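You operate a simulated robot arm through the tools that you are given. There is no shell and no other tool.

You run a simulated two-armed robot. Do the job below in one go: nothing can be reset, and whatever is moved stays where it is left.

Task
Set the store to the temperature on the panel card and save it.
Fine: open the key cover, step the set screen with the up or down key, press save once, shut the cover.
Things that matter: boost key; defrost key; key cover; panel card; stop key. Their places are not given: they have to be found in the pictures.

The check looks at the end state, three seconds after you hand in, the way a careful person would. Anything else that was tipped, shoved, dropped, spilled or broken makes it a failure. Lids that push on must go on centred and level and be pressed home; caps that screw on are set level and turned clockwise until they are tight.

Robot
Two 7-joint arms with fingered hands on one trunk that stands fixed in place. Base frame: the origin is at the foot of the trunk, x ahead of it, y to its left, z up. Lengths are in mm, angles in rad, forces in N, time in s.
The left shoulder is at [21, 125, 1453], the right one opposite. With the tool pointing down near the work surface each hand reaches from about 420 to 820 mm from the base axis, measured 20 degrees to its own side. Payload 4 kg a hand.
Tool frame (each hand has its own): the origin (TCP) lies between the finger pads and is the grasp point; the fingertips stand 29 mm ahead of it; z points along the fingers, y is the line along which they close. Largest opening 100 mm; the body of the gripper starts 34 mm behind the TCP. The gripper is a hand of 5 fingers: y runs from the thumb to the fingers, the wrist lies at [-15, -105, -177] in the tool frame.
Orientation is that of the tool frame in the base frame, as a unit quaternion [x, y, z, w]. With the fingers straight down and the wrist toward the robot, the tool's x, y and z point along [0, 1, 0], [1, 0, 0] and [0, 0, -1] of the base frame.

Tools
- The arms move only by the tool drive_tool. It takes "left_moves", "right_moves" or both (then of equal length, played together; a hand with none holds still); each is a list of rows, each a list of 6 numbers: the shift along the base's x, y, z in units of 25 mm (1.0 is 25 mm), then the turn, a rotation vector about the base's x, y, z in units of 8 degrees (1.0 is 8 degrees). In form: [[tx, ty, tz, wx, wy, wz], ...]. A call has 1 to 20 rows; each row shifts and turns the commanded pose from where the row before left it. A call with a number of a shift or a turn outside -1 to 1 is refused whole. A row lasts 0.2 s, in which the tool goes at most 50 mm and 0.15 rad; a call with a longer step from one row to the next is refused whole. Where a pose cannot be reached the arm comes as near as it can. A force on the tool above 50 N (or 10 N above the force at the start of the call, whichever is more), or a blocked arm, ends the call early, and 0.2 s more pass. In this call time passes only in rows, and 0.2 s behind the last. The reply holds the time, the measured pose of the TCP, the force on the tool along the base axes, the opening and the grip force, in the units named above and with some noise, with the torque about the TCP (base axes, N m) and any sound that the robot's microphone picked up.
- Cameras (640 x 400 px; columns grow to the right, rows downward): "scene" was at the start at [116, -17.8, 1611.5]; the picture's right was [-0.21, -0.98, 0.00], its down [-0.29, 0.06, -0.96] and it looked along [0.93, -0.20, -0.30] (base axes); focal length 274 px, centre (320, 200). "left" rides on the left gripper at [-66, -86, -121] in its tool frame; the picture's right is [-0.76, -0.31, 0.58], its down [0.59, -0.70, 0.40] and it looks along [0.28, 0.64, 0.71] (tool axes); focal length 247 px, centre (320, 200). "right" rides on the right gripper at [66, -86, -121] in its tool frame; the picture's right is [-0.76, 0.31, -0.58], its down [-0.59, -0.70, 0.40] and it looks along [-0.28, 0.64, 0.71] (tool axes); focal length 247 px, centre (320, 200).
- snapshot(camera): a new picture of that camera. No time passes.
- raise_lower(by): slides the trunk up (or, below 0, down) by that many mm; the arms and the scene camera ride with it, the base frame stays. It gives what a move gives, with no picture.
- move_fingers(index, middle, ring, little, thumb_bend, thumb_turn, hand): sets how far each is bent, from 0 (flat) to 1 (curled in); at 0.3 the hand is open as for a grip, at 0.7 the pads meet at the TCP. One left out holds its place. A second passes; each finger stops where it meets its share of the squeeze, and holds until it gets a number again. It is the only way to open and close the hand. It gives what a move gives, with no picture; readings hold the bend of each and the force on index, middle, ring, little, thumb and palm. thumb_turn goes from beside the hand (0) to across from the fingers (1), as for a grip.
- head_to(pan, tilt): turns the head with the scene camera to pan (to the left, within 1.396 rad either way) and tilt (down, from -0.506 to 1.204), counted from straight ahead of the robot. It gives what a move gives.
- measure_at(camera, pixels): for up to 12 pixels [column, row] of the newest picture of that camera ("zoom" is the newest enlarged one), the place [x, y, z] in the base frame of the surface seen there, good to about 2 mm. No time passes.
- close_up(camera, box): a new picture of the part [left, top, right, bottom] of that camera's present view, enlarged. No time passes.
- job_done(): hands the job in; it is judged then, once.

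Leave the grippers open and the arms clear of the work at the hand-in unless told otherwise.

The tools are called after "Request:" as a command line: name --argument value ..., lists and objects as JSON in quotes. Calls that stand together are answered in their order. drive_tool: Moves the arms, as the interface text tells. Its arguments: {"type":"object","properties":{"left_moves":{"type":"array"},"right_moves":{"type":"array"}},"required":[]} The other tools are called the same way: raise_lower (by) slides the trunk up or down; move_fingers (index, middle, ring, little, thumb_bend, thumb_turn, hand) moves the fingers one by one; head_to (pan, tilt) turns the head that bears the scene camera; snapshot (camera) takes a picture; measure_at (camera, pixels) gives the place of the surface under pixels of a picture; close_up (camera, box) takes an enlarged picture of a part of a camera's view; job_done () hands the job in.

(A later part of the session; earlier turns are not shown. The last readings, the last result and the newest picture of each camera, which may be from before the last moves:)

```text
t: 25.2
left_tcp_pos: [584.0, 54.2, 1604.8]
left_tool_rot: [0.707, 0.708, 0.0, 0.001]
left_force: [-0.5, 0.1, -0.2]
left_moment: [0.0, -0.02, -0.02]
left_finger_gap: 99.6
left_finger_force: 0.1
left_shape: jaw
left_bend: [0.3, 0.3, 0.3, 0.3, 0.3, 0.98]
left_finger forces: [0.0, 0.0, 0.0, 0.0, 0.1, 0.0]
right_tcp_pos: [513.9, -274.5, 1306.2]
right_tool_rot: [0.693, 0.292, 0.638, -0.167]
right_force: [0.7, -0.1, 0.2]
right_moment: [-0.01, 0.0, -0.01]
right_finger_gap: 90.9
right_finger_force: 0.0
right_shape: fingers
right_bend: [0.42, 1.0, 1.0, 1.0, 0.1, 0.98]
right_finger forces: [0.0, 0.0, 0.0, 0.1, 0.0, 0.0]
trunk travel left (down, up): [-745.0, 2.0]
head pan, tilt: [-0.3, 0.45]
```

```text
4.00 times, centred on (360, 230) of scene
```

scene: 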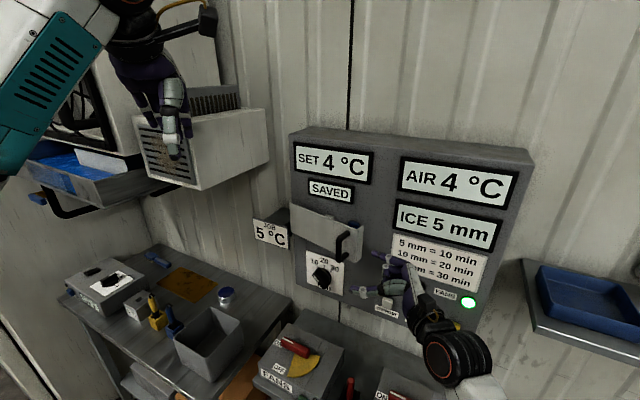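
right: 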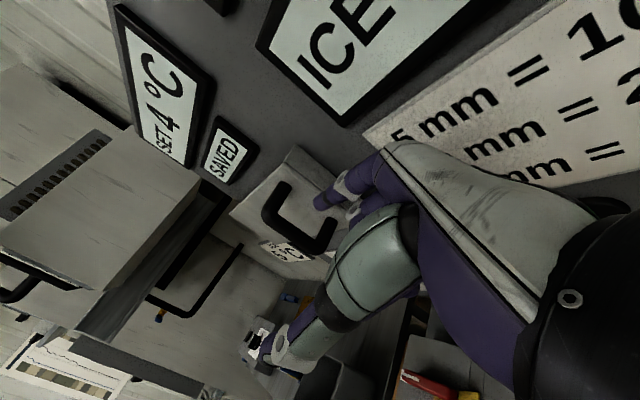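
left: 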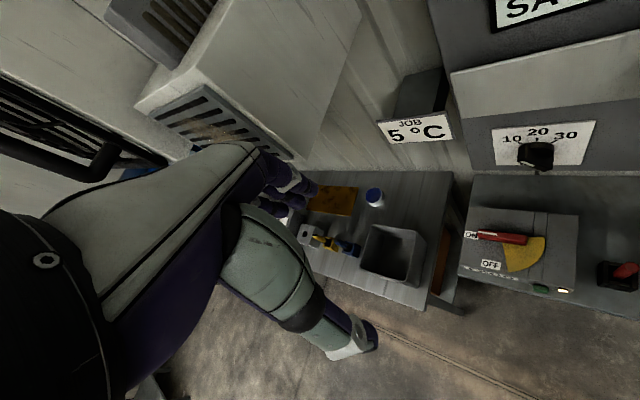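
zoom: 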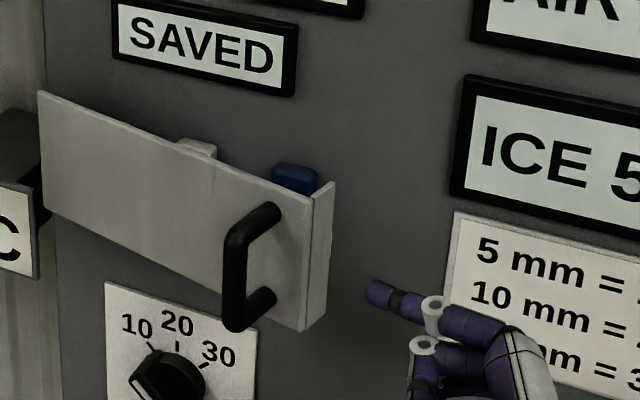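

The cover seems to have swung back slightly. I'll wait a second without moving to see if it creeps shut by itself.

Request:
drive_tool --right_moves '[[0, 0, 0, 0, 0, 0], [0, 0, 0, 0, 0, 0], [0, 0, 0, 0, 0, 0], [0, 0, 0, 0, 0, 0], [0, 0, 0, 0, 0, 0]]'

Request:
close_up --camera "scene" --box '[280, 180, 440, 280]'

Request:
measure_at --camera "zoom" --pixels '[[295, 170], [200, 147], [45, 100], [310, 200], [300, 320], [240, 310], [270, 215], [100, 210], [332, 190], [236, 270], [150, 160]]'

```text
t: 26.4
left_tcp_pos: [583.5, 53.6, 1603.9]
left_tool_rot: [0.706, 0.708, 0.001, 0.0]
left_force: [-0.2, 0.3, 0.1]
left_moment: [-0.04, 0.01, 0.03]
left_finger_gap: 99.7
left_finger_force: 0.0
left_shape: jaw
left_bend: [0.3, 0.3, 0.3, 0.3, 0.3, 0.98]
left_finger forces: [0.1, 0.0, 0.0, 0.1, 0.1, 0.0]
right_tcp_pos: [514.6, -273.5, 1306.5]
right_tool_rot: [0.692, 0.293, 0.639, -0.166]
right_force: [-0.6, 0.5, 0.0]
right_moment: [0.01, -0.03, 0.01]
right_finger_gap: 90.6
right_finger_force: 0.1
right_shape: fingers
right_bend: [0.42, 1.0, 1.0, 1.0, 0.1, 0.98]
right_finger forces: [0.0, 0.0, 0.1, 0.1, 0.1, 0.1]
trunk travel left (down, up): [-745.0, 2.0]
head pan, tilt: [-0.3, 0.45]
```

```text
4.00 times, centred on (360, 230) of scene
```

zoom: 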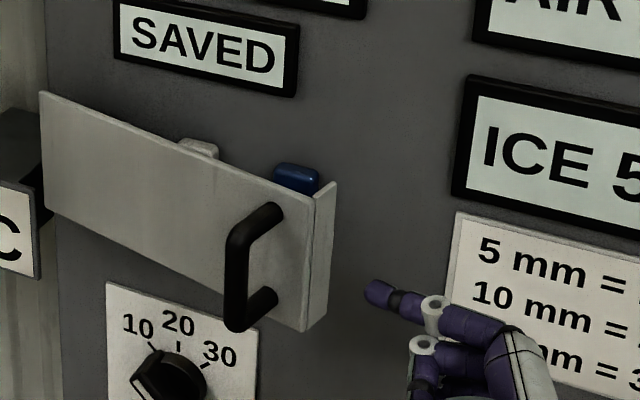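

```text
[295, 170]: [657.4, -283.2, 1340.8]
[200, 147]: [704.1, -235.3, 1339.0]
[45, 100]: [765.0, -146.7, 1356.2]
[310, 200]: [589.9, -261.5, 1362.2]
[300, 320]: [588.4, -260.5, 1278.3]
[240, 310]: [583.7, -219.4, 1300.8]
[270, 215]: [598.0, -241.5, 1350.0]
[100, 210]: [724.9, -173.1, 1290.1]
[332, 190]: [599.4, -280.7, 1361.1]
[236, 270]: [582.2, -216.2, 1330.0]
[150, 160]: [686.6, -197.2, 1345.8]
```

It stays where it is left, so there is no spring; my retreat must have bumped it. The cover is now about 12° open. I'll bring the right hand to a fingers-down pose above and in front of the cover. From there the extended index can reach down behind the plate and sweep it open.

Request:
drive_tool --right_moves '[[0, 0.09, 0.49, -0.567, 0.749, -0.008], [0, 0.09, 0.49, -0.567, 0.749, -0.008], [0, 0.09, 0.49, -0.567, 0.749, -0.008], [0, 0.09, 0.49, -0.567, 0.749, -0.008], [0, 0.09, 0.49, -0.567, 0.749, -0.008], [0, 0.09, 0.49, -0.567, 0.749, -0.008], [0, 0.09, 0.49, -0.567, 0.749, -0.008], [0, 0.09, 0.49, -0.567, 0.749, -0.008], [0, 0.09, 0.49, -0.567, 0.749, -0.008], [0, 0.09, 0.49, -0.567, 0.749, -0.008], [0, 0.09, 0.49, -0.567, 0.749, -0.008]]'

Request:
snapshot --camera "scene"

Request:
snapshot --camera "right"

```text
t: 28.1
left_tcp_pos: [583.4, 55.7, 1605.6]
left_tool_rot: [0.707, 0.707, -0.001, 0.001]
left_force: [0.4, -0.2, 0.1]
left_moment: [-0.01, -0.01, -0.04]
left_finger_gap: 99.6
left_finger_force: 0.1
left_shape: jaw
left_bend: [0.3, 0.3, 0.3, 0.3, 0.3, 0.98]
left_finger forces: [0.0, 0.1, 0.1, 0.0, 0.0, 0.0]
right_tcp_pos: [458.7, -343.1, 1319.0]
right_tool_rot: [0.841, 0.383, 0.383, -0.005]
right_force: [-0.3, 0.4, -1.1]
right_moment: [-0.03, 0.03, -0.01]
right_finger_gap: 90.8
right_finger_force: 0.1
right_shape: fingers
right_bend: [0.42, 1.0, 1.0, 1.0, 0.1, 0.98]
right_finger forces: [0.1, 0.0, 0.0, 0.0, 0.0, 0.1]
right hand out of reach, approached as far as the arm can: row 4, 5, 6, 7, 8
trunk travel left (down, up): [-745.0, 2.0]
head pan, tilt: [-0.3, 0.45]
stopped in row 8 (right hand): the arm was blocked; the commanded pose is now the measured one
```

```text
taken
```

scene: 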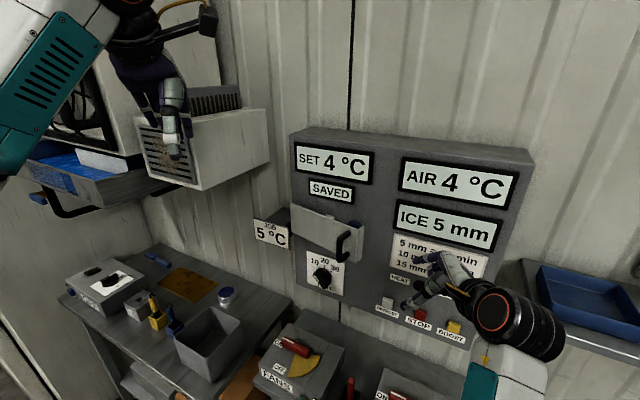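

```text
taken
```

right: 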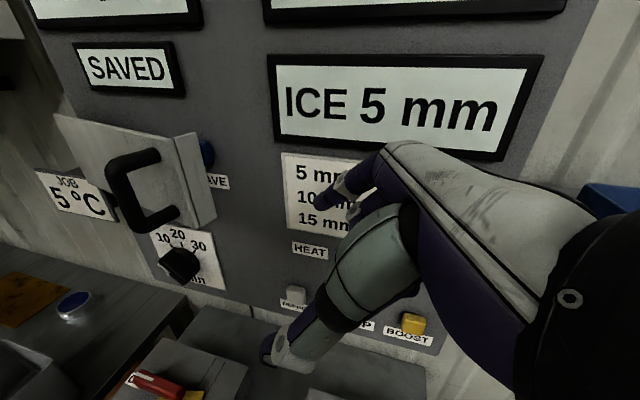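

The arm stopped again at a joint limit with no contact, at (459, -343, 1319). I can now read "SAVE" below the blue key from the wrist camera. I'll try moving the hand up and away first, without turning.

Request:
drive_tool --right_moves '[[0, 0, 0.5, 0, 0, 0], [0, 0, 0.5, 0, 0, 0], [0, 0, 0.5, 0, 0, 0], [0, 0, 0.5, 0, 0, 0], [0, 0, 0.5, 0, 0, 0], [0, 0, 0.5, 0, 0, 0]]'

Request:
snapshot --camera "scene"

```text
t: 29.5
left_tcp_pos: [584.4, 53.8, 1605.1]
left_tool_rot: [0.708, 0.706, 0.0, 0.0]
left_force: [-0.1, -1.0, -0.5]
left_moment: [0.02, 0.02, -0.02]
left_finger_gap: 99.8
left_finger_force: 0.0
left_shape: jaw
left_bend: [0.3, 0.3, 0.3, 0.3, 0.3, 0.98]
left_finger forces: [0.0, 0.1, 0.0, 0.1, 0.0, 0.0]
right_tcp_pos: [458.6, -342.7, 1394.0]
right_tool_rot: [0.841, 0.382, 0.384, -0.008]
right_force: [-0.4, -0.5, 0.1]
right_moment: [0.0, -0.01, 0.02]
right_finger_gap: 91.4
right_finger_force: 0.0
right_shape: fingers
right_bend: [0.42, 1.0, 1.0, 1.0, 0.1, 0.98]
right_finger forces: [0.1, 0.1, 0.0, 0.0, 0.0, 0.1]
trunk travel left (down, up): [-745.0, 2.0]
head pan, tilt: [-0.3, 0.45]
```

```text
taken
```

scene: 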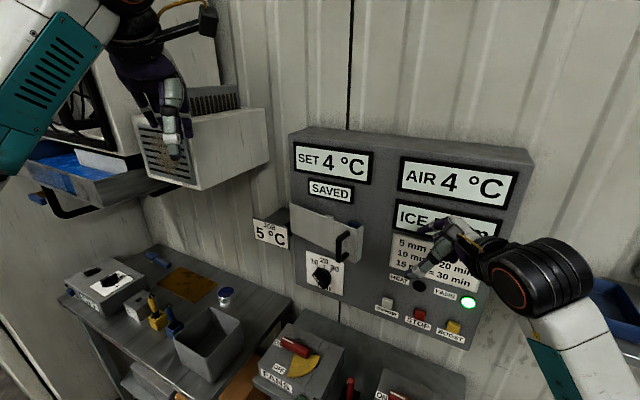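

That moved freely. Now I'll finish turning the fingers down while rising.

Request:
drive_tool --right_moves '[[0.1, 0.1, 0.4, -0.377, 0.862, -0.076], [0.1, 0.1, 0.4, -0.377, 0.862, -0.076], [0.1, 0.1, 0.4, -0.377, 0.862, -0.076], [0.1, 0.1, 0.4, -0.377, 0.862, -0.076], [0.1, 0.1, 0.4, -0.377, 0.862, -0.076], [0.1, 0.1, 0.4, -0.377, 0.862, -0.076]]'

Request:
snapshot --camera "scene"

```text
t: 30.9
left_tcp_pos: [584.6, 56.1, 1605.0]
left_tool_rot: [0.707, 0.707, 0.001, 0.0]
left_force: [0.1, 0.5, -0.4]
left_moment: [0.01, -0.04, 0.02]
left_finger_gap: 99.9
left_finger_force: 0.2
left_shape: jaw
left_bend: [0.3, 0.3, 0.3, 0.3, 0.3, 0.98]
left_finger forces: [0.0, 0.0, 0.0, 0.0, 0.1, 0.0]
right_tcp_pos: [475.3, -327.6, 1453.7]
right_tool_rot: [0.925, 0.381, -0.002, 0.0]
right_force: [0.5, 1.1, 0.4]
right_moment: [0.0, -0.02, -0.03]
right_finger_gap: 90.8
right_finger_force: 0.1
right_shape: fingers
right_bend: [0.42, 1.0, 1.0, 1.0, 0.1, 0.98]
right_finger forces: [0.1, 0.0, 0.1, 0.1, 0.0, 0.0]
trunk travel left (down, up): [-745.0, 2.0]
head pan, tilt: [-0.3, 0.45]
```

```text
taken
```

scene: 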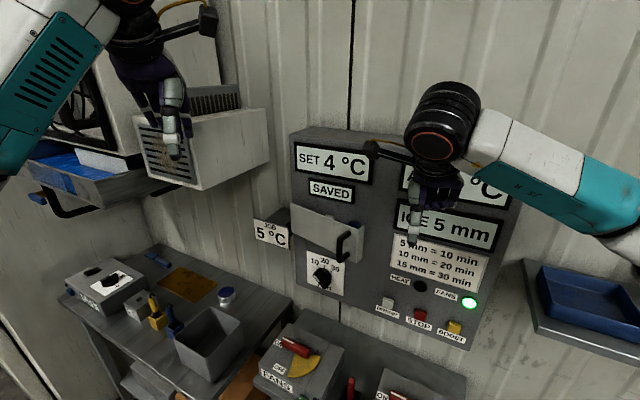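

Fingers point down now at (475, -328, 1454) with the elbow up, and the arm has room. I'll go left to hover above the cover's free end and look from both cameras.

Request:
drive_tool --right_moves '[[0.61, 0.68, -0.1, 0, 0, 0], [0.61, 0.68, -0.1, 0, 0, 0], [0.61, 0.68, -0.1, 0, 0, 0], [0.61, 0.68, -0.1, 0, 0, 0], [0.61, 0.68, -0.1, 0, 0, 0], [0.61, 0.68, -0.1, 0, 0, 0]]'

Request:
close_up --camera "scene" --box '[280, 120, 480, 270]'

Request:
snapshot --camera "right"

```text
t: 32.3
left_tcp_pos: [585.1, 55.1, 1603.9]
left_tool_rot: [0.708, 0.707, -0.001, 0.0]
left_force: [-0.8, 0.1, 0.1]
left_moment: [0.02, 0.01, -0.02]
left_finger_gap: 99.9
left_finger_force: 0.0
left_shape: jaw
left_bend: [0.3, 0.3, 0.3, 0.3, 0.3, 0.98]
left_finger forces: [0.0, 0.0, 0.0, 0.0, 0.0, 0.1]
right_tcp_pos: [567.1, -223.5, 1440.3]
right_tool_rot: [0.924, 0.383, -0.002, 0.001]
right_force: [0.1, -0.3, -0.4]
right_moment: [0.02, 0.0, 0.0]
right_finger_gap: 90.8
right_finger_force: 0.0
right_shape: fingers
right_bend: [0.42, 1.0, 1.0, 1.0, 0.1, 0.98]
right_finger forces: [0.0, 0.0, 0.0, 0.0, 0.1, 0.0]
trunk travel left (down, up): [-745.0, 2.0]
head pan, tilt: [-0.3, 0.45]
```

```text
2.67 times, centred on (380, 195) of scene
```

zoom: 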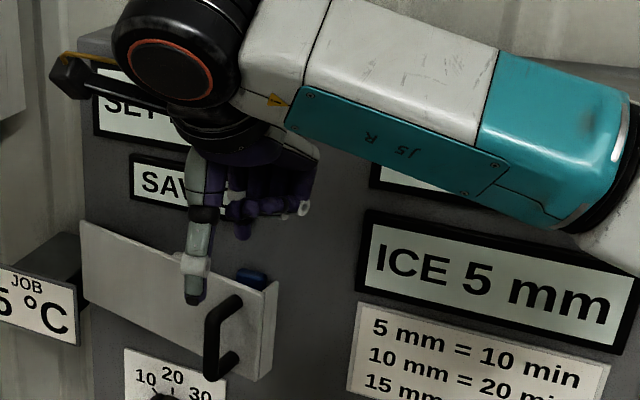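

```text
taken
```

right: 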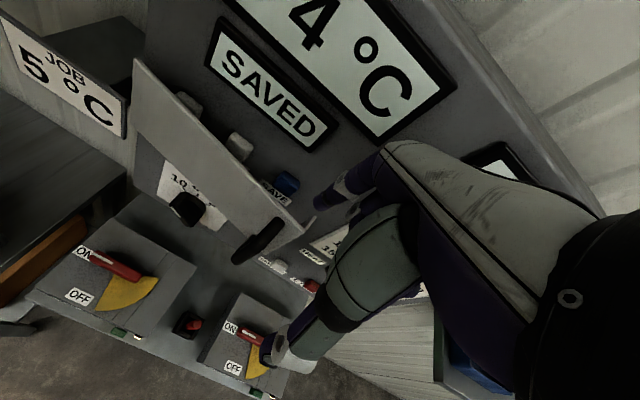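

The wrist camera looks down on the open gap: three keys at (188, 103), (238, 147) and blue SAVE at (285, 185). I'll zoom there and measure.

Request:
close_up --camera "right" --box '[120, 50, 360, 250]'

Request:
measure_at --camera "right" --pixels '[[188, 100], [238, 143], [285, 182], [318, 200], [340, 185], [300, 235], [312, 222], [140, 62], [258, 240], [272, 375], [330, 210], [340, 140]]'

```text
2.00 times, centred on (240, 150) of right
```

zoom: 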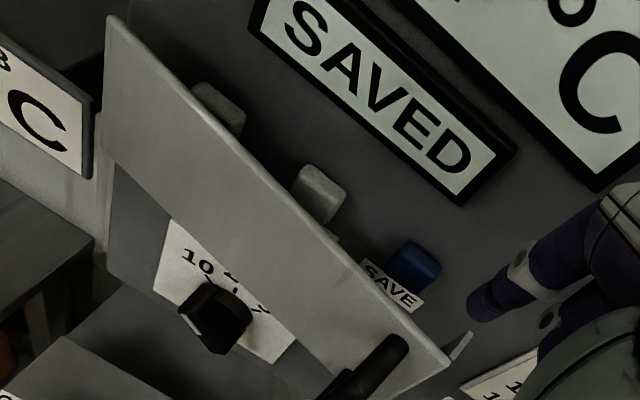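

```text
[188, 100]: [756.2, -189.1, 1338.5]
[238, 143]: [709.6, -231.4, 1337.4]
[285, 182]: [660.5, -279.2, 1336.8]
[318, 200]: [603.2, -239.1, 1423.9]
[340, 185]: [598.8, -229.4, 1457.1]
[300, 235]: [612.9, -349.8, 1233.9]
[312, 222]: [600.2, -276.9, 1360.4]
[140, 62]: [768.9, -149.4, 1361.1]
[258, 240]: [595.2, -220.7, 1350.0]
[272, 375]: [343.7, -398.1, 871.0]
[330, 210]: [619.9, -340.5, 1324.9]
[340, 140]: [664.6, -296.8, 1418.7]
```

The index tip is at about n=-600, above the cover. I'll shift 29 mm toward the panel so the finger drops between the plate (inner face about -610) and the keys (front about -664), then lower 74 mm.

Request:
drive_tool --right_moves '[[0.27, -0.27, 0, 0, 0, 0], [0.27, -0.27, 0, 0, 0, 0], [0.27, -0.27, 0, 0, 0, 0], [0, 0, -0.4, 0, 0, 0], [0, 0, -0.4, 0, 0, 0], [0, 0, -0.4, 0, 0, 0]]'

Request:
close_up --camera "right" --box '[120, 50, 440, 250]'

Request:
close_up --camera "scene" --box '[280, 120, 480, 270]'

```text
t: 33.7
left_tcp_pos: [583.7, 54.4, 1604.3]
left_tool_rot: [0.707, 0.707, 0.0, 0.0]
left_force: [1.2, 0.4, -0.5]
left_moment: [-0.02, 0.0, 0.02]
left_finger_gap: 99.5
left_finger_force: 0.0
left_shape: jaw
left_bend: [0.3, 0.3, 0.3, 0.3, 0.3, 0.98]
left_finger forces: [0.1, 0.0, 0.1, 0.0, 0.0, 0.1]
right_tcp_pos: [587.5, -245.0, 1407.9]
right_tool_rot: [0.924, 0.383, -0.001, 0.0]
right_force: [0.4, -0.8, 0.3]
right_moment: [0.0, 0.02, -0.04]
right_finger_gap: 91.0
right_finger_force: 0.2
right_shape: fingers
right_bend: [0.42, 1.0, 1.0, 1.0, 0.1, 0.98]
right_finger forces: [0.0, 0.0, 0.1, 0.0, 0.1, 0.1]
trunk travel left (down, up): [-745.0, 2.0]
head pan, tilt: [-0.3, 0.45]
```

```text
2.00 times, centred on (280, 150) of right
```

zoom: 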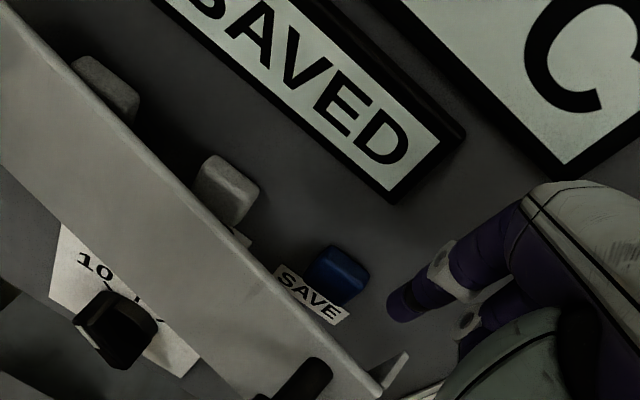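

```text
2.67 times, centred on (380, 195) of scene
```

zoom: 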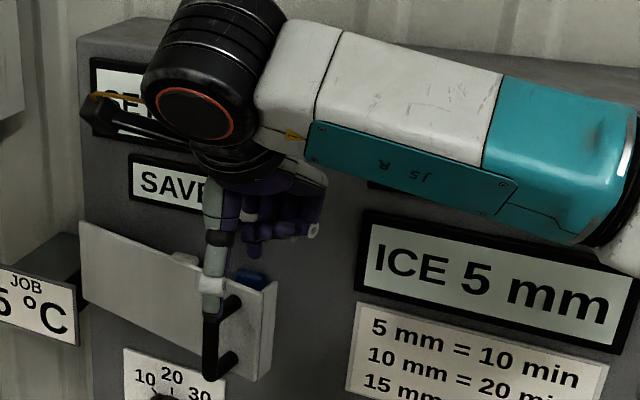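

The index is on the panel side of the plate. I'll check the thumb's distance to the handle before lowering.

Request:
measure_at --camera "scene" --pixels '[[360, 236], [359, 228], [358, 245], [370, 212], [376, 205]]'

Request:
measure_at --camera "right" --pixels '[[318, 203], [325, 195], [310, 240], [325, 228], [290, 187]]'

```text
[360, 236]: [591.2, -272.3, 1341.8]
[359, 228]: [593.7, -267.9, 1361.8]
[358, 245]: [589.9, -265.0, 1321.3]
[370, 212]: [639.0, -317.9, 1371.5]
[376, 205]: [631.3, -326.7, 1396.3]
```

```text
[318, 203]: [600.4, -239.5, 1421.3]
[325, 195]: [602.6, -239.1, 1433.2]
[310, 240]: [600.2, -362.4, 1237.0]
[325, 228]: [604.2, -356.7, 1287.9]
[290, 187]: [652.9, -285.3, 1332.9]
```

Those readings came from older pictures. I'll take fresh ones.

Request:
snapshot --camera "scene"

Request:
snapshot --camera "right"

Request:
measure_at --camera "zoom" --pixels '[[212, 310], [212, 285], [225, 330], [230, 305], [265, 290], [250, 250], [315, 228]]'

Request:
measure_at --camera "right" --pixels '[[320, 200], [328, 196], [310, 240], [318, 232], [290, 187], [270, 375]]'

```text
taken
```

scene: 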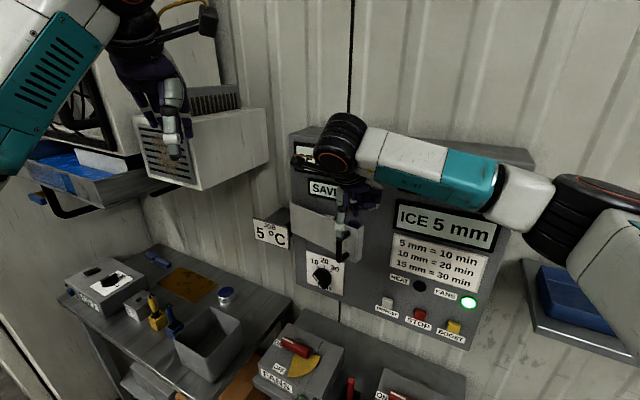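

```text
taken
```

right: 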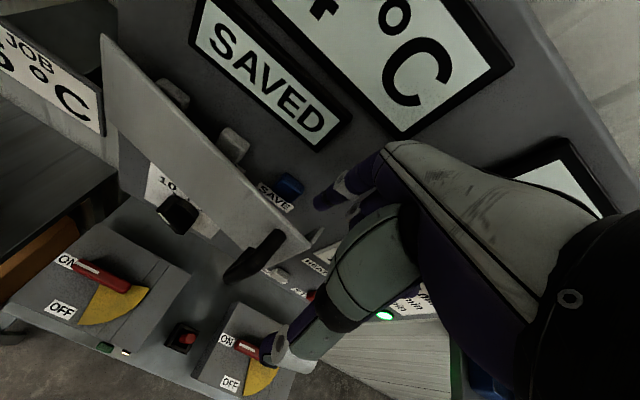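

```text
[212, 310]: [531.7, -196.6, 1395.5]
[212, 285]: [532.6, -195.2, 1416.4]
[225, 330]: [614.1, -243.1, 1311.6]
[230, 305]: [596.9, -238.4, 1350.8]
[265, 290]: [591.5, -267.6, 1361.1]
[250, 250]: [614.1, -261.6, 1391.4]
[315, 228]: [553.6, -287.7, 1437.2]
```

```text
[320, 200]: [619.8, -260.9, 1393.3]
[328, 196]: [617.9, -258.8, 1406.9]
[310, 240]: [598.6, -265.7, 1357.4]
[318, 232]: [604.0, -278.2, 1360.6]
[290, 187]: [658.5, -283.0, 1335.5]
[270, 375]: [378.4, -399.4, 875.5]
```

Thumb is 50 mm in front of the handle, and the index is 10 mm clear behind the plate. Before sweeping the cover open to the left, the left hand at (584, 55) must get out of the way, since the right wrist will come there. I'll move the left hand left and back a little.

Request:
drive_tool --left_moves '[[-0.3, 0.8, 0, 0, 0, 0], [-0.3, 0.8, 0, 0, 0, 0], [-0.3, 0.8, 0, 0, 0, 0], [-0.3, 0.8, 0, 0, 0, 0], [-0.3, 0.8, 0, 0, 0, 0], [-0.3, 0.8, 0, 0, 0, 0], [-0.3, 0.8, 0, 0, 0, 0], [-0.3, 0.8, 0, 0, 0, 0], [-0.3, 0.8, 0, 0, 0, 0], [-0.3, 0.8, 0, 0, 0, 0], [-0.3, 0.8, 0, 0, 0, 0], [-0.3, 0.8, 0, 0, 0, 0]]'

Request:
snapshot --camera "scene"

```text
t: 36.3
left_tcp_pos: [493.1, 296.1, 1603.8]
left_tool_rot: [0.708, 0.706, -0.001, 0.0]
left_force: [-0.7, 1.0, 0.6]
left_moment: [-0.03, -0.02, 0.02]
left_finger_gap: 99.7
left_finger_force: 0.1
left_shape: jaw
left_bend: [0.3, 0.3, 0.3, 0.3, 0.3, 0.98]
left_finger forces: [0.0, 0.0, 0.0, 0.0, 0.0, 0.0]
right_tcp_pos: [585.1, -243.2, 1408.3]
right_tool_rot: [0.924, 0.383, -0.001, 0.0]
right_force: [-0.2, 0.0, 0.0]
right_moment: [0.0, -0.02, 0.02]
right_finger_gap: 91.3
right_finger_force: 0.0
right_shape: fingers
right_bend: [0.42, 1.0, 1.0, 1.0, 0.1, 0.98]
right_finger forces: [0.0, 0.0, 0.1, 0.0, 0.1, 0.0]
trunk travel left (down, up): [-745.0, 2.0]
head pan, tilt: [-0.3, 0.45]
```

```text
taken
```

scene: 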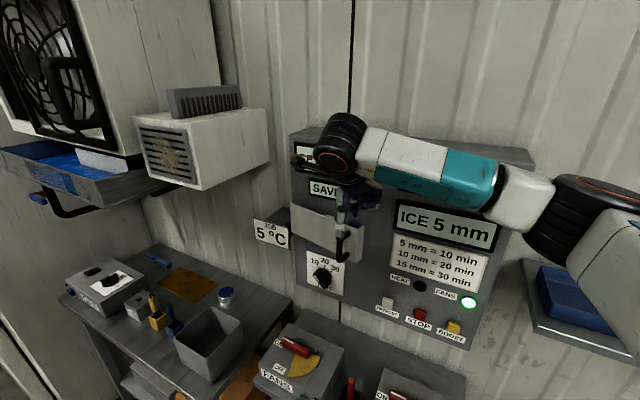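

The left hand is clear. Now I'll lower the right index 45 mm behind the plate.

Request:
drive_tool --right_moves '[[0.02, -0.02, -0.45, 0, 0, 0], [0.02, -0.02, -0.45, 0, 0, 0], [0.0, 0, -0.45, 0, 0, 0], [0.0, 0, -0.45, 0, 0, 0]]'

Request:
close_up --camera "right" --box '[120, 50, 440, 250]'

Request:
close_up --camera "scene" --box '[280, 150, 440, 270]'

```text
t: 37.3
left_tcp_pos: [492.4, 295.6, 1604.7]
left_tool_rot: [0.708, 0.706, 0.0, 0.0]
left_force: [-0.2, -0.4, 0.0]
left_moment: [0.0, -0.02, 0.01]
left_finger_gap: 99.8
left_finger_force: 0.1
left_shape: jaw
left_bend: [0.3, 0.3, 0.3, 0.3, 0.3, 0.98]
left_finger forces: [0.0, 0.1, 0.0, 0.0, 0.0, 0.1]
right_tcp_pos: [586.6, -245.3, 1363.1]
right_tool_rot: [0.924, 0.382, -0.001, 0.0]
right_force: [-0.4, 0.8, 0.6]
right_moment: [-0.04, -0.02, 0.02]
right_finger_gap: 91.0
right_finger_force: 0.0
right_shape: fingers
right_bend: [0.42, 1.0, 1.0, 1.0, 0.1, 0.98]
right_finger forces: [0.0, 0.0, 0.0, 0.1, 0.1, 0.1]
trunk travel left (down, up): [-745.0, 2.0]
head pan, tilt: [-0.3, 0.45]
```

```text
2.00 times, centred on (280, 150) of right
```

zoom: 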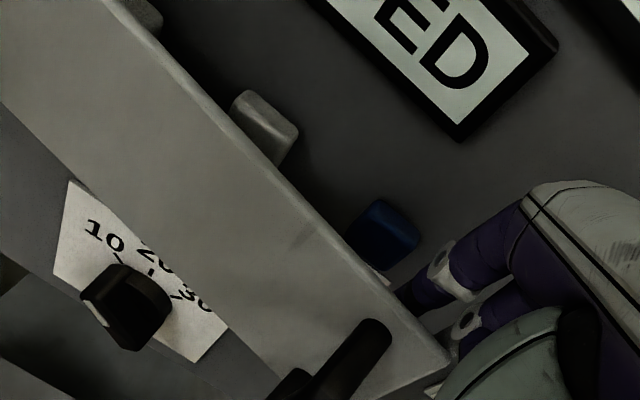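

```text
3.33 times, centred on (360, 210) of scene
```

zoom: 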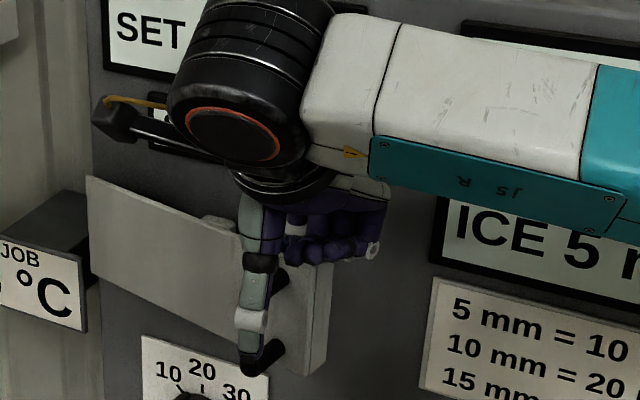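

The finger is behind the plate. I'll sweep along an arc about the hinge at about (765, -147), slowly, for the first 36°.

Request:
drive_tool --right_moves '[[-0.235, 0.316, 0, 0, 0, 0], [-0.218, 0.328, 0, 0, 0, 0], [-0.2, 0.339, 0, 0, 0, 0], [-0.182, 0.349, 0, 0, 0, 0], [-0.164, 0.358, 0, 0, 0, 0], [-0.145, 0.366, 0, 0, 0, 0], [-0.126, 0.373, 0, 0, 0, 0], [-0.106, 0.379, 0, 0, 0, 0], [-0.086, 0.384, 0, 0, 0, 0], [-0.066, 0.388, 0, 0, 0, 0], [-0.045, 0.391, 0, 0, 0, 0], [-0.025, 0.393, 0, 0, 0, 0]]'

Request:
snapshot --camera "scene"

Request:
snapshot --camera "right"

```text
t: 39.9
left_tcp_pos: [493.4, 295.8, 1603.6]
left_tool_rot: [0.707, 0.707, 0.0, 0.0]
left_force: [-0.1, -1.1, 0.4]
left_moment: [0.02, -0.03, -0.01]
left_finger_gap: 99.8
left_finger_force: 0.1
left_shape: jaw
left_bend: [0.3, 0.3, 0.3, 0.3, 0.3, 0.98]
left_finger forces: [0.1, 0.1, 0.0, 0.0, 0.0, 0.0]
right_tcp_pos: [547.7, -135.4, 1364.2]
right_tool_rot: [0.924, 0.382, -0.001, 0.0]
right_force: [-0.2, -0.2, 0.5]
right_moment: [0.01, 0.03, -0.01]
right_finger_gap: 91.2
right_finger_force: 0.3
right_shape: fingers
right_bend: [0.42, 1.0, 1.0, 1.0, 0.1, 0.98]
right_finger forces: [0.1, 0.1, 0.1, 0.0, 0.1, 0.0]
trunk travel left (down, up): [-745.0, 2.0]
head pan, tilt: [-0.3, 0.45]
```

```text
taken
```

scene: 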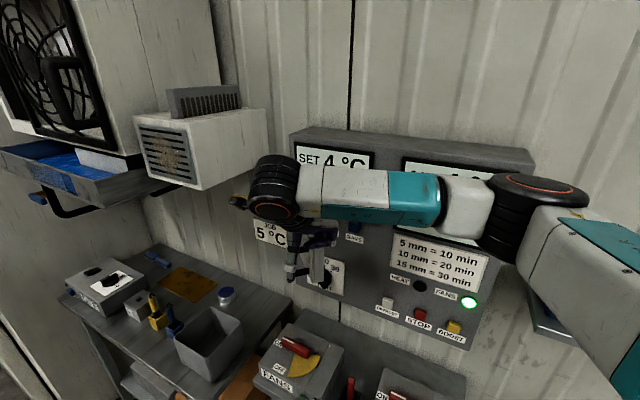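

```text
taken
```

right: 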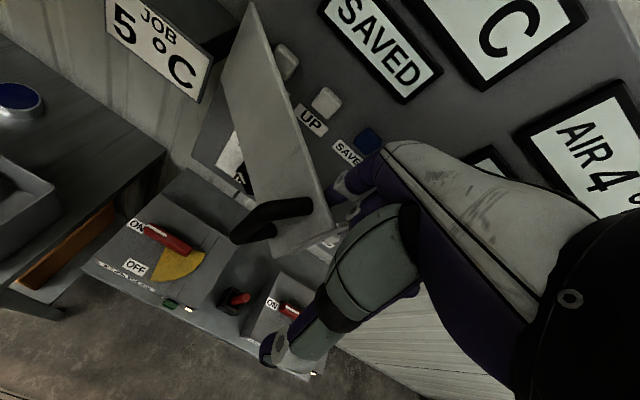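

The middle key is labelled "UP" and the cover follows the finger easily. Next I'll sweep on past 90°.

Request:
drive_tool --right_moves '[[-0.004, 0.394, 0, 0, 0, 0], [0.017, 0.394, 0, 0, 0, 0], [0.037, 0.392, 0, 0, 0, 0], [0.058, 0.39, 0, 0, 0, 0], [0.078, 0.386, 0, 0, 0, 0], [0.098, 0.382, 0, 0, 0, 0], [0.118, 0.376, 0, 0, 0, 0], [0.137, 0.369, 0, 0, 0, 0], [0.156, 0.362, 0, 0, 0, 0], [0.175, 0.353, 0, 0, 0, 0]]'

Request:
snapshot --camera "scene"

Request:
snapshot --camera "right"

```text
t: 42.1
left_tcp_pos: [495.6, 294.7, 1603.3]
left_tool_rot: [0.708, 0.706, 0.0, 0.0]
left_force: [1.0, 0.9, 0.1]
left_moment: [-0.01, 0.01, 0.0]
left_finger_gap: 99.7
left_finger_force: 0.1
left_shape: jaw
left_bend: [0.3, 0.3, 0.3, 0.3, 0.3, 0.98]
left_finger forces: [0.1, 0.0, 0.0, 0.1, 0.0, 0.0]
right_tcp_pos: [569.7, -40.4, 1362.6]
right_tool_rot: [0.924, 0.383, -0.002, 0.0]
right_force: [1.2, 0.1, -0.3]
right_moment: [-0.02, -0.01, -0.02]
right_finger_gap: 91.0
right_finger_force: 0.0
right_shape: fingers
right_bend: [0.42, 1.0, 1.0, 1.0, 0.1, 0.98]
right_finger forces: [0.0, 0.1, 0.1, 0.0, 0.0, 0.0]
trunk travel left (down, up): [-745.0, 2.0]
head pan, tilt: [-0.3, 0.45]
```

```text
taken
```

scene: 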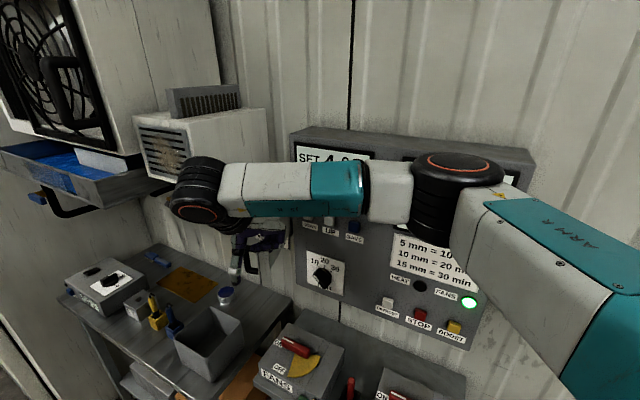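

```text
taken
```

right: 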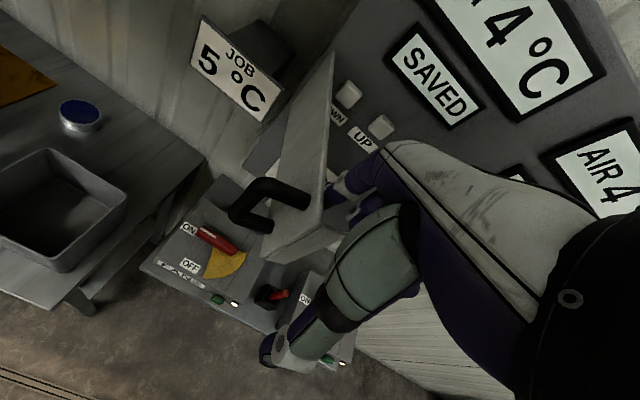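

Left key is DOWN, middle is UP, right is SAVE. I'll open a bit more, to just past 90°.

Request:
drive_tool --right_moves '[[0.193, 0.343, 0, 0, 0, 0], [0.211, 0.333, 0, 0, 0, 0], [0.228, 0.321, 0, 0, 0, 0], [0.245, 0.309, 0, 0, 0, 0], [0.261, 0.296, 0, 0, 0, 0], [0.276, 0.281, 0, 0, 0, 0], [0.29, 0.267, 0, 0, 0, 0], [0.304, 0.251, 0, 0, 0, 0]]'

Request:
snapshot --camera "right"

Request:
snapshot --camera "scene"

```text
t: 43.9
left_tcp_pos: [493.9, 295.5, 1604.2]
left_tool_rot: [0.708, 0.706, -0.001, 0.001]
left_force: [-0.5, 0.4, 0.4]
left_moment: [0.0, 0.0, -0.01]
left_finger_gap: 99.9
left_finger_force: 0.0
left_shape: jaw
left_bend: [0.3, 0.3, 0.3, 0.3, 0.3, 0.98]
left_finger forces: [0.0, 0.1, 0.1, 0.0, 0.0, 0.0]
right_tcp_pos: [619.8, 18.2, 1362.5]
right_tool_rot: [0.924, 0.384, -0.002, 0.0]
right_force: [-0.2, 0.4, -0.1]
right_moment: [0.01, 0.0, -0.05]
right_finger_gap: 91.1
right_finger_force: 0.1
right_shape: fingers
right_bend: [0.42, 1.0, 1.0, 1.0, 0.1, 0.98]
right_finger forces: [0.1, 0.0, 0.0, 0.0, 0.1, 0.0]
trunk travel left (down, up): [-745.0, 2.0]
head pan, tilt: [-0.3, 0.45]
```

```text
taken
```

right: 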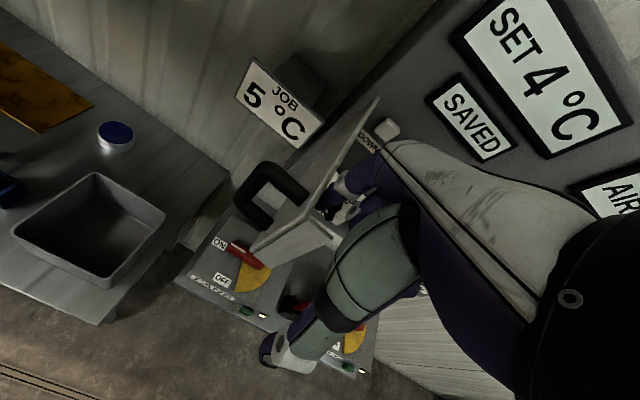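

```text
taken
```

scene: 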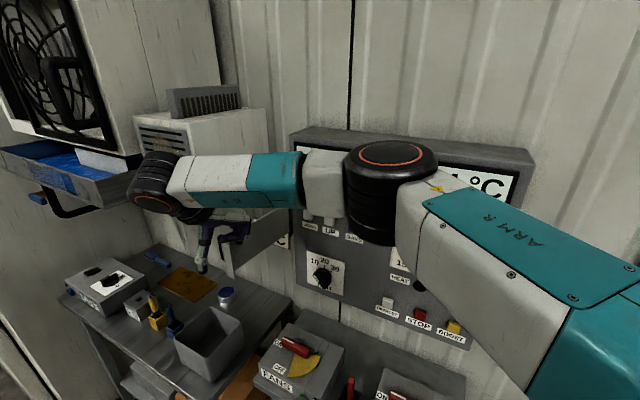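

The cover is about 100° open. I'll back the finger off to the right of the plate, lift clear, and then look at the keys.

Request:
drive_tool --right_moves '[[-0.2, -0.35, 0, 0, 0, 0], [-0.2, -0.35, 0, 0, 0, 0], [-0.2, -0.35, 0, 0, 0, 0], [-0.1, -0.4, 0.4, 0, 0, 0], [0, -0.4, 0.5, 0, 0, 0], [0, -0.4, 0.5, 0, 0, 0], [0, -0.6, 0.5, 0, 0, 0], [0, -0.6, 0.3, 0, 0, 0]]'

Request:
snapshot --camera "right"

Request:
snapshot --camera "scene"

```text
t: 45.7
left_tcp_pos: [493.4, 294.7, 1605.3]
left_tool_rot: [0.708, 0.707, 0.0, -0.001]
left_force: [-0.5, -0.2, 0.8]
left_moment: [-0.01, 0.02, 0.02]
left_finger_gap: 99.8
left_finger_force: 0.1
left_shape: jaw
left_bend: [0.3, 0.3, 0.3, 0.3, 0.3, 0.98]
left_finger forces: [0.0, 0.0, 0.1, 0.1, 0.1, 0.0]
right_tcp_pos: [602.5, -68.6, 1417.1]
right_tool_rot: [0.924, 0.382, -0.002, -0.001]
right_force: [-0.2, 0.6, -0.4]
right_moment: [-0.02, 0.02, 0.02]
right_finger_gap: 91.2
right_finger_force: 0.0
right_shape: fingers
right_bend: [0.42, 1.0, 1.0, 1.0, 0.1, 0.98]
right_finger forces: [0.0, 0.0, 0.0, 0.0, 0.0, 0.1]
trunk travel left (down, up): [-745.0, 2.0]
head pan, tilt: [-0.3, 0.45]
```

```text
taken
```

right: 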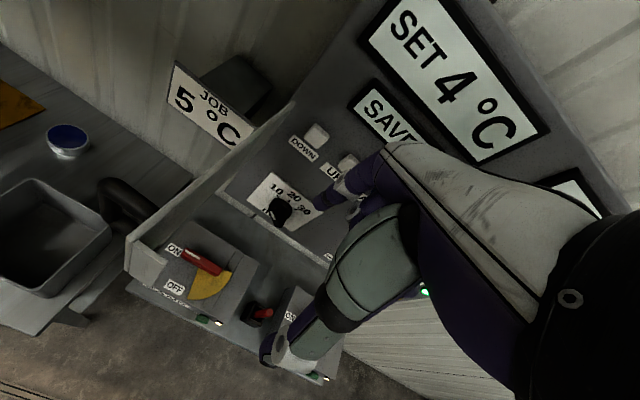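

```text
taken
```

scene: 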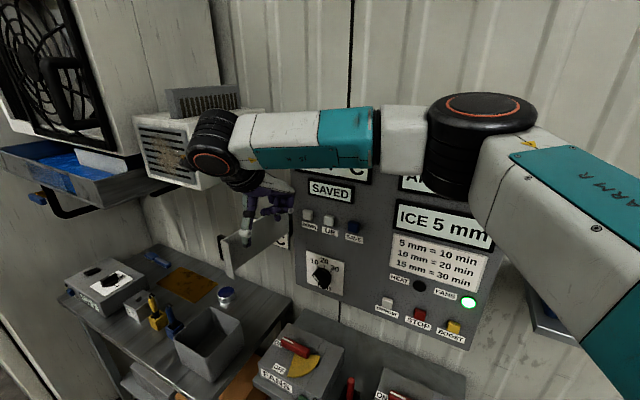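

The cover stands open and the three keys show in the scene view: DOWN (308, 215), UP (329, 221), SAVE (354, 228). I'll zoom in and measure them.

Request:
close_up --camera "scene" --box '[220, 170, 380, 290]'

Request:
measure_at --camera "zoom" --pixels '[[292, 148], [284, 138], [298, 160], [364, 175], [358, 163], [370, 187], [448, 194], [440, 180], [456, 206], [250, 195], [30, 300], [365, 200]]'

```text
3.33 times, centred on (300, 230) of scene
```

zoom: 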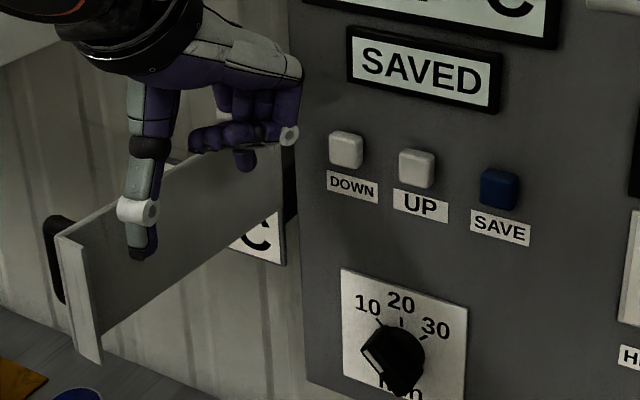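

```text
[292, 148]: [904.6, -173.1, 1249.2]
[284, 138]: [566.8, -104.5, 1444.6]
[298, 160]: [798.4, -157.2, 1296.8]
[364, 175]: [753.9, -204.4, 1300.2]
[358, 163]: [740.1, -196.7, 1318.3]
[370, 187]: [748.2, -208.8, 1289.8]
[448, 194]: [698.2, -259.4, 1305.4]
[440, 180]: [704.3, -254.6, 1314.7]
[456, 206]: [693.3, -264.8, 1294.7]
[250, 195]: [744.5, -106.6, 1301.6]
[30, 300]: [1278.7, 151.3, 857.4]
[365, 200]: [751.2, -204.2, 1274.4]
```

Now the right pixels in the enlargement: DOWN (346, 150), UP (417, 168), SAVE (499, 189).

Request:
measure_at --camera "zoom" --pixels '[[346, 150], [417, 166], [405, 155], [430, 160], [417, 182], [403, 178], [499, 187], [485, 175], [512, 180], [499, 205], [450, 160], [75, 240]]'

Request:
measure_at --camera "zoom" --pixels '[[280, 150], [180, 200], [85, 260], [62, 245], [140, 250], [240, 130], [265, 165], [290, 135], [380, 80], [250, 160]]'

```text
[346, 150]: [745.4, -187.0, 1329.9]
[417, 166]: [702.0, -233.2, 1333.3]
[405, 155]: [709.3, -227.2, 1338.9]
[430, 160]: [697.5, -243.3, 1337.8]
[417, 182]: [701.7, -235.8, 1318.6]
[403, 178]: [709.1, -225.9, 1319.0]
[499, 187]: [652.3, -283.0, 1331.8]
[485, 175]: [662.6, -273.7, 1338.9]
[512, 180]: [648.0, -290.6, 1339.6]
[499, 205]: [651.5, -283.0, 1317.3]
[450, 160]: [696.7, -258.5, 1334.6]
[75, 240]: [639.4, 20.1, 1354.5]
```

```text
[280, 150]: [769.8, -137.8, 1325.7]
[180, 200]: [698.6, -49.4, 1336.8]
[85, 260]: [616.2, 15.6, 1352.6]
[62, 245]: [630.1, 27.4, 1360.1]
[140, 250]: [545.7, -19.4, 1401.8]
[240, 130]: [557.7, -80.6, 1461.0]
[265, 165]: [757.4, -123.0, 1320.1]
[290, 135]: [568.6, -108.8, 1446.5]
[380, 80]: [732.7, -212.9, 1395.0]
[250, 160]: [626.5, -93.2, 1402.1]
```

UP's face is centred near (702, -234, 1327), SAVE's near (652, -283, 1328), each about 25 mm square. The cover is at 95° and well left of them. I'll straighten the index a little, tilt the hand 20° so the fingertip leads, and come down in front of UP without touching.

Request:
move_fingers --hand "right" --index 0.3

Request:
drive_tool --right_moves '[[0.12, -0.72, 0, -0.354, -0.354, 0], [0.12, -0.72, 0, -0.354, -0.354, 0], [0.12, -0.72, 0, -0.354, -0.354, 0], [0.12, -0.72, 0, -0.354, -0.354, 0], [0.12, -0.72, 0, -0.354, -0.354, 0], [0, 0, -0.7, 0, 0, 0], [0, 0, -0.7, 0, 0, 0], [0, 0, -0.7, 0, 0, 0], [0, 0, -0.7, 0, 0, 0], [0, 0, -0.7, 0, 0, 0]]'

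Request:
snapshot --camera "right"

Request:
snapshot --camera "scene"

```text
t: 46.7
left_tcp_pos: [492.7, 294.9, 1604.0]
left_tool_rot: [0.708, 0.706, -0.001, 0.0]
left_force: [0.1, 0.0, -0.7]
left_moment: [0.0, -0.01, 0.02]
left_finger_gap: 100.0
left_finger_force: 0.0
left_shape: jaw
left_bend: [0.3, 0.3, 0.3, 0.3, 0.3, 0.98]
left_finger forces: [0.0, 0.0, 0.0, 0.0, 0.0, 0.0]
right_tcp_pos: [602.1, -66.4, 1418.6]
right_tool_rot: [0.924, 0.382, -0.001, 0.0]
right_force: [-0.9, -0.1, 0.9]
right_moment: [0.02, 0.02, -0.01]
right_finger_gap: 104.8
right_finger_force: 0.1
right_shape: fingers
right_bend: [0.3, 1.0, 1.0, 1.0, 0.1, 0.98]
right_finger forces: [0.1, 0.1, 0.0, 0.1, 0.1, 0.1]
trunk travel left (down, up): [-745.0, 2.0]
head pan, tilt: [-0.3, 0.45]
```

```text
t: 48.9
left_tcp_pos: [493.2, 294.2, 1603.7]
left_tool_rot: [0.707, 0.707, 0.001, 0.001]
left_force: [1.0, 0.0, -0.2]
left_moment: [0.02, 0.03, -0.01]
left_finger_gap: 99.8
left_finger_force: 0.0
left_shape: jaw
left_bend: [0.3, 0.3, 0.3, 0.3, 0.3, 0.98]
left_finger forces: [0.0, 0.1, 0.0, 0.1, 0.0, 0.1]
right_tcp_pos: [616.5, -159.1, 1332.7]
right_tool_rot: [0.91, 0.378, 0.065, 0.16]
right_force: [0.9, -0.8, -0.1]
right_moment: [-0.01, 0.01, -0.03]
right_finger_gap: 105.2
right_finger_force: 0.0
right_shape: fingers
right_bend: [0.3, 1.0, 1.0, 1.0, 0.1, 0.98]
right_finger forces: [0.0, 0.0, 0.0, 0.1, 0.1, 0.1]
trunk travel left (down, up): [-745.0, 2.0]
head pan, tilt: [-0.3, 0.45]
```

```text
taken
```

right: 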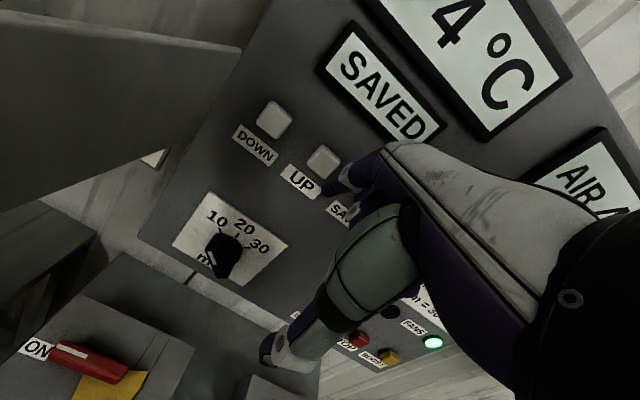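

```text
taken
```

scene: 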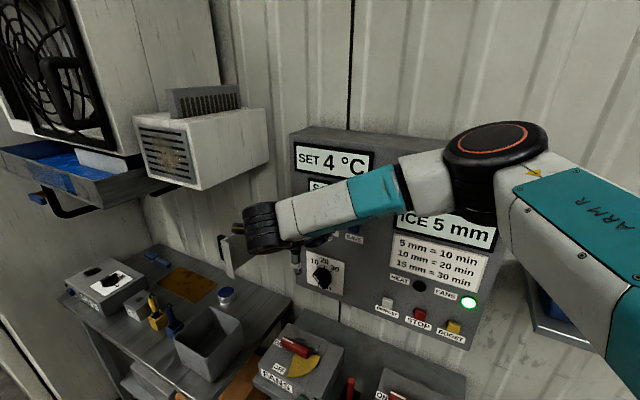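

The fingertip hovers in front of UP. I'll zoom in and measure the tip relative to the key.

Request:
close_up --camera "right" --box '[250, 110, 410, 230]'

Request:
measure_at --camera "right" --pixels '[[322, 160], [330, 187], [336, 186], [345, 180], [315, 150], [330, 168], [350, 172]]'

```text
3.33 times, centred on (330, 170) of right
```

zoom: 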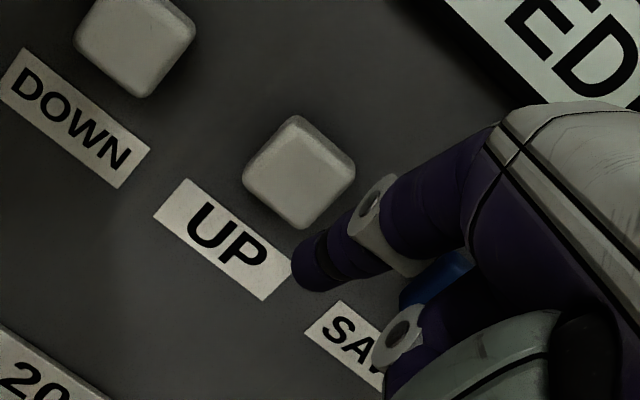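

```text
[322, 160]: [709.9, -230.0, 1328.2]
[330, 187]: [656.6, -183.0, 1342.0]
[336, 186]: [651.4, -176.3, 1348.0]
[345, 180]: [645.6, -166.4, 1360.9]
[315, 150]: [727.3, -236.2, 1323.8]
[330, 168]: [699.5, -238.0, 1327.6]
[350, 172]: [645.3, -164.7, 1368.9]
```

Request:
measure_at --camera "zoom" --pixels '[[300, 270], [305, 280], [315, 255], [330, 245], [320, 285], [310, 265]]'

```text
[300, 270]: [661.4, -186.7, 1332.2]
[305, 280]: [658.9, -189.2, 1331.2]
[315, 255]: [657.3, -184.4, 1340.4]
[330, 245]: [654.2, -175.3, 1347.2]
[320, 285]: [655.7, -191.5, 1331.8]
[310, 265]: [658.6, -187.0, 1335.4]
```

The tip is at n≈-600, s≈-330, z≈1330, and the key face at n≈-661, s≈-331, z≈1328, so it's well aligned. I'll approach 48 mm toward the panel.

Request:
drive_tool --right_moves '[[0.27, -0.27, -0.03, 0, 0, 0], [0.27, -0.27, -0.03, 0, 0, 0], [0.27, -0.27, -0.03, 0, 0, 0], [0.27, -0.27, -0.03, 0, 0, 0], [0.27, -0.27, 0, 0, 0, 0]]'

Request:
close_up --camera "right" --box '[250, 110, 410, 230]'

Request:
snapshot --camera "scene"

```text
t: 50.1
left_tcp_pos: [493.3, 294.8, 1603.5]
left_tool_rot: [0.707, 0.707, 0.0, 0.0]
left_force: [-0.3, 0.3, -0.3]
left_moment: [0.02, 0.01, 0.01]
left_finger_gap: 100.0
left_finger_force: 0.0
left_shape: jaw
left_bend: [0.3, 0.3, 0.3, 0.3, 0.3, 0.98]
left_finger forces: [0.0, 0.0, 0.0, 0.0, 0.1, 0.1]
right_tcp_pos: [652.6, -193.8, 1328.3]
right_tool_rot: [0.91, 0.377, 0.066, 0.161]
right_force: [-0.9, -0.5, 0.4]
right_moment: [0.02, 0.01, -0.01]
right_finger_gap: 105.1
right_finger_force: 0.0
right_shape: fingers
right_bend: [0.3, 1.0, 1.0, 1.0, 0.1, 0.98]
right_finger forces: [0.0, 0.0, 0.0, 0.0, 0.0, 0.0]
trunk travel left (down, up): [-745.0, 2.0]
head pan, tilt: [-0.3, 0.45]
```

```text
3.33 times, centred on (330, 170) of right
```

zoom: 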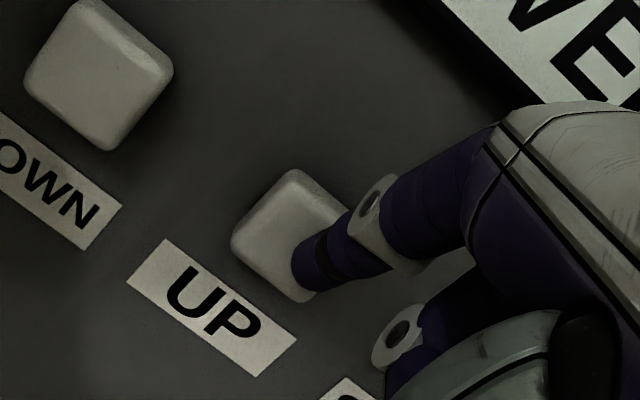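

```text
taken
```

scene: 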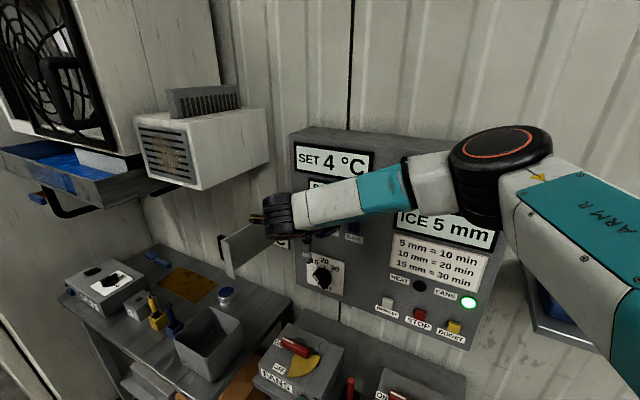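

Request:
measure_at --camera "zoom" --pixels '[[298, 265], [305, 280], [312, 265], [320, 285], [280, 220], [255, 245], [275, 275], [300, 290]]'

```text
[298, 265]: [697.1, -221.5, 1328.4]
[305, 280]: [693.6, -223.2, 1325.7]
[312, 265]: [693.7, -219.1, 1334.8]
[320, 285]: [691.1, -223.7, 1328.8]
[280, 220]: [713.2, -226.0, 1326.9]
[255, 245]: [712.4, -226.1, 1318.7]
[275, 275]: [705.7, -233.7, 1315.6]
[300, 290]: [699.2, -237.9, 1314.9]
```

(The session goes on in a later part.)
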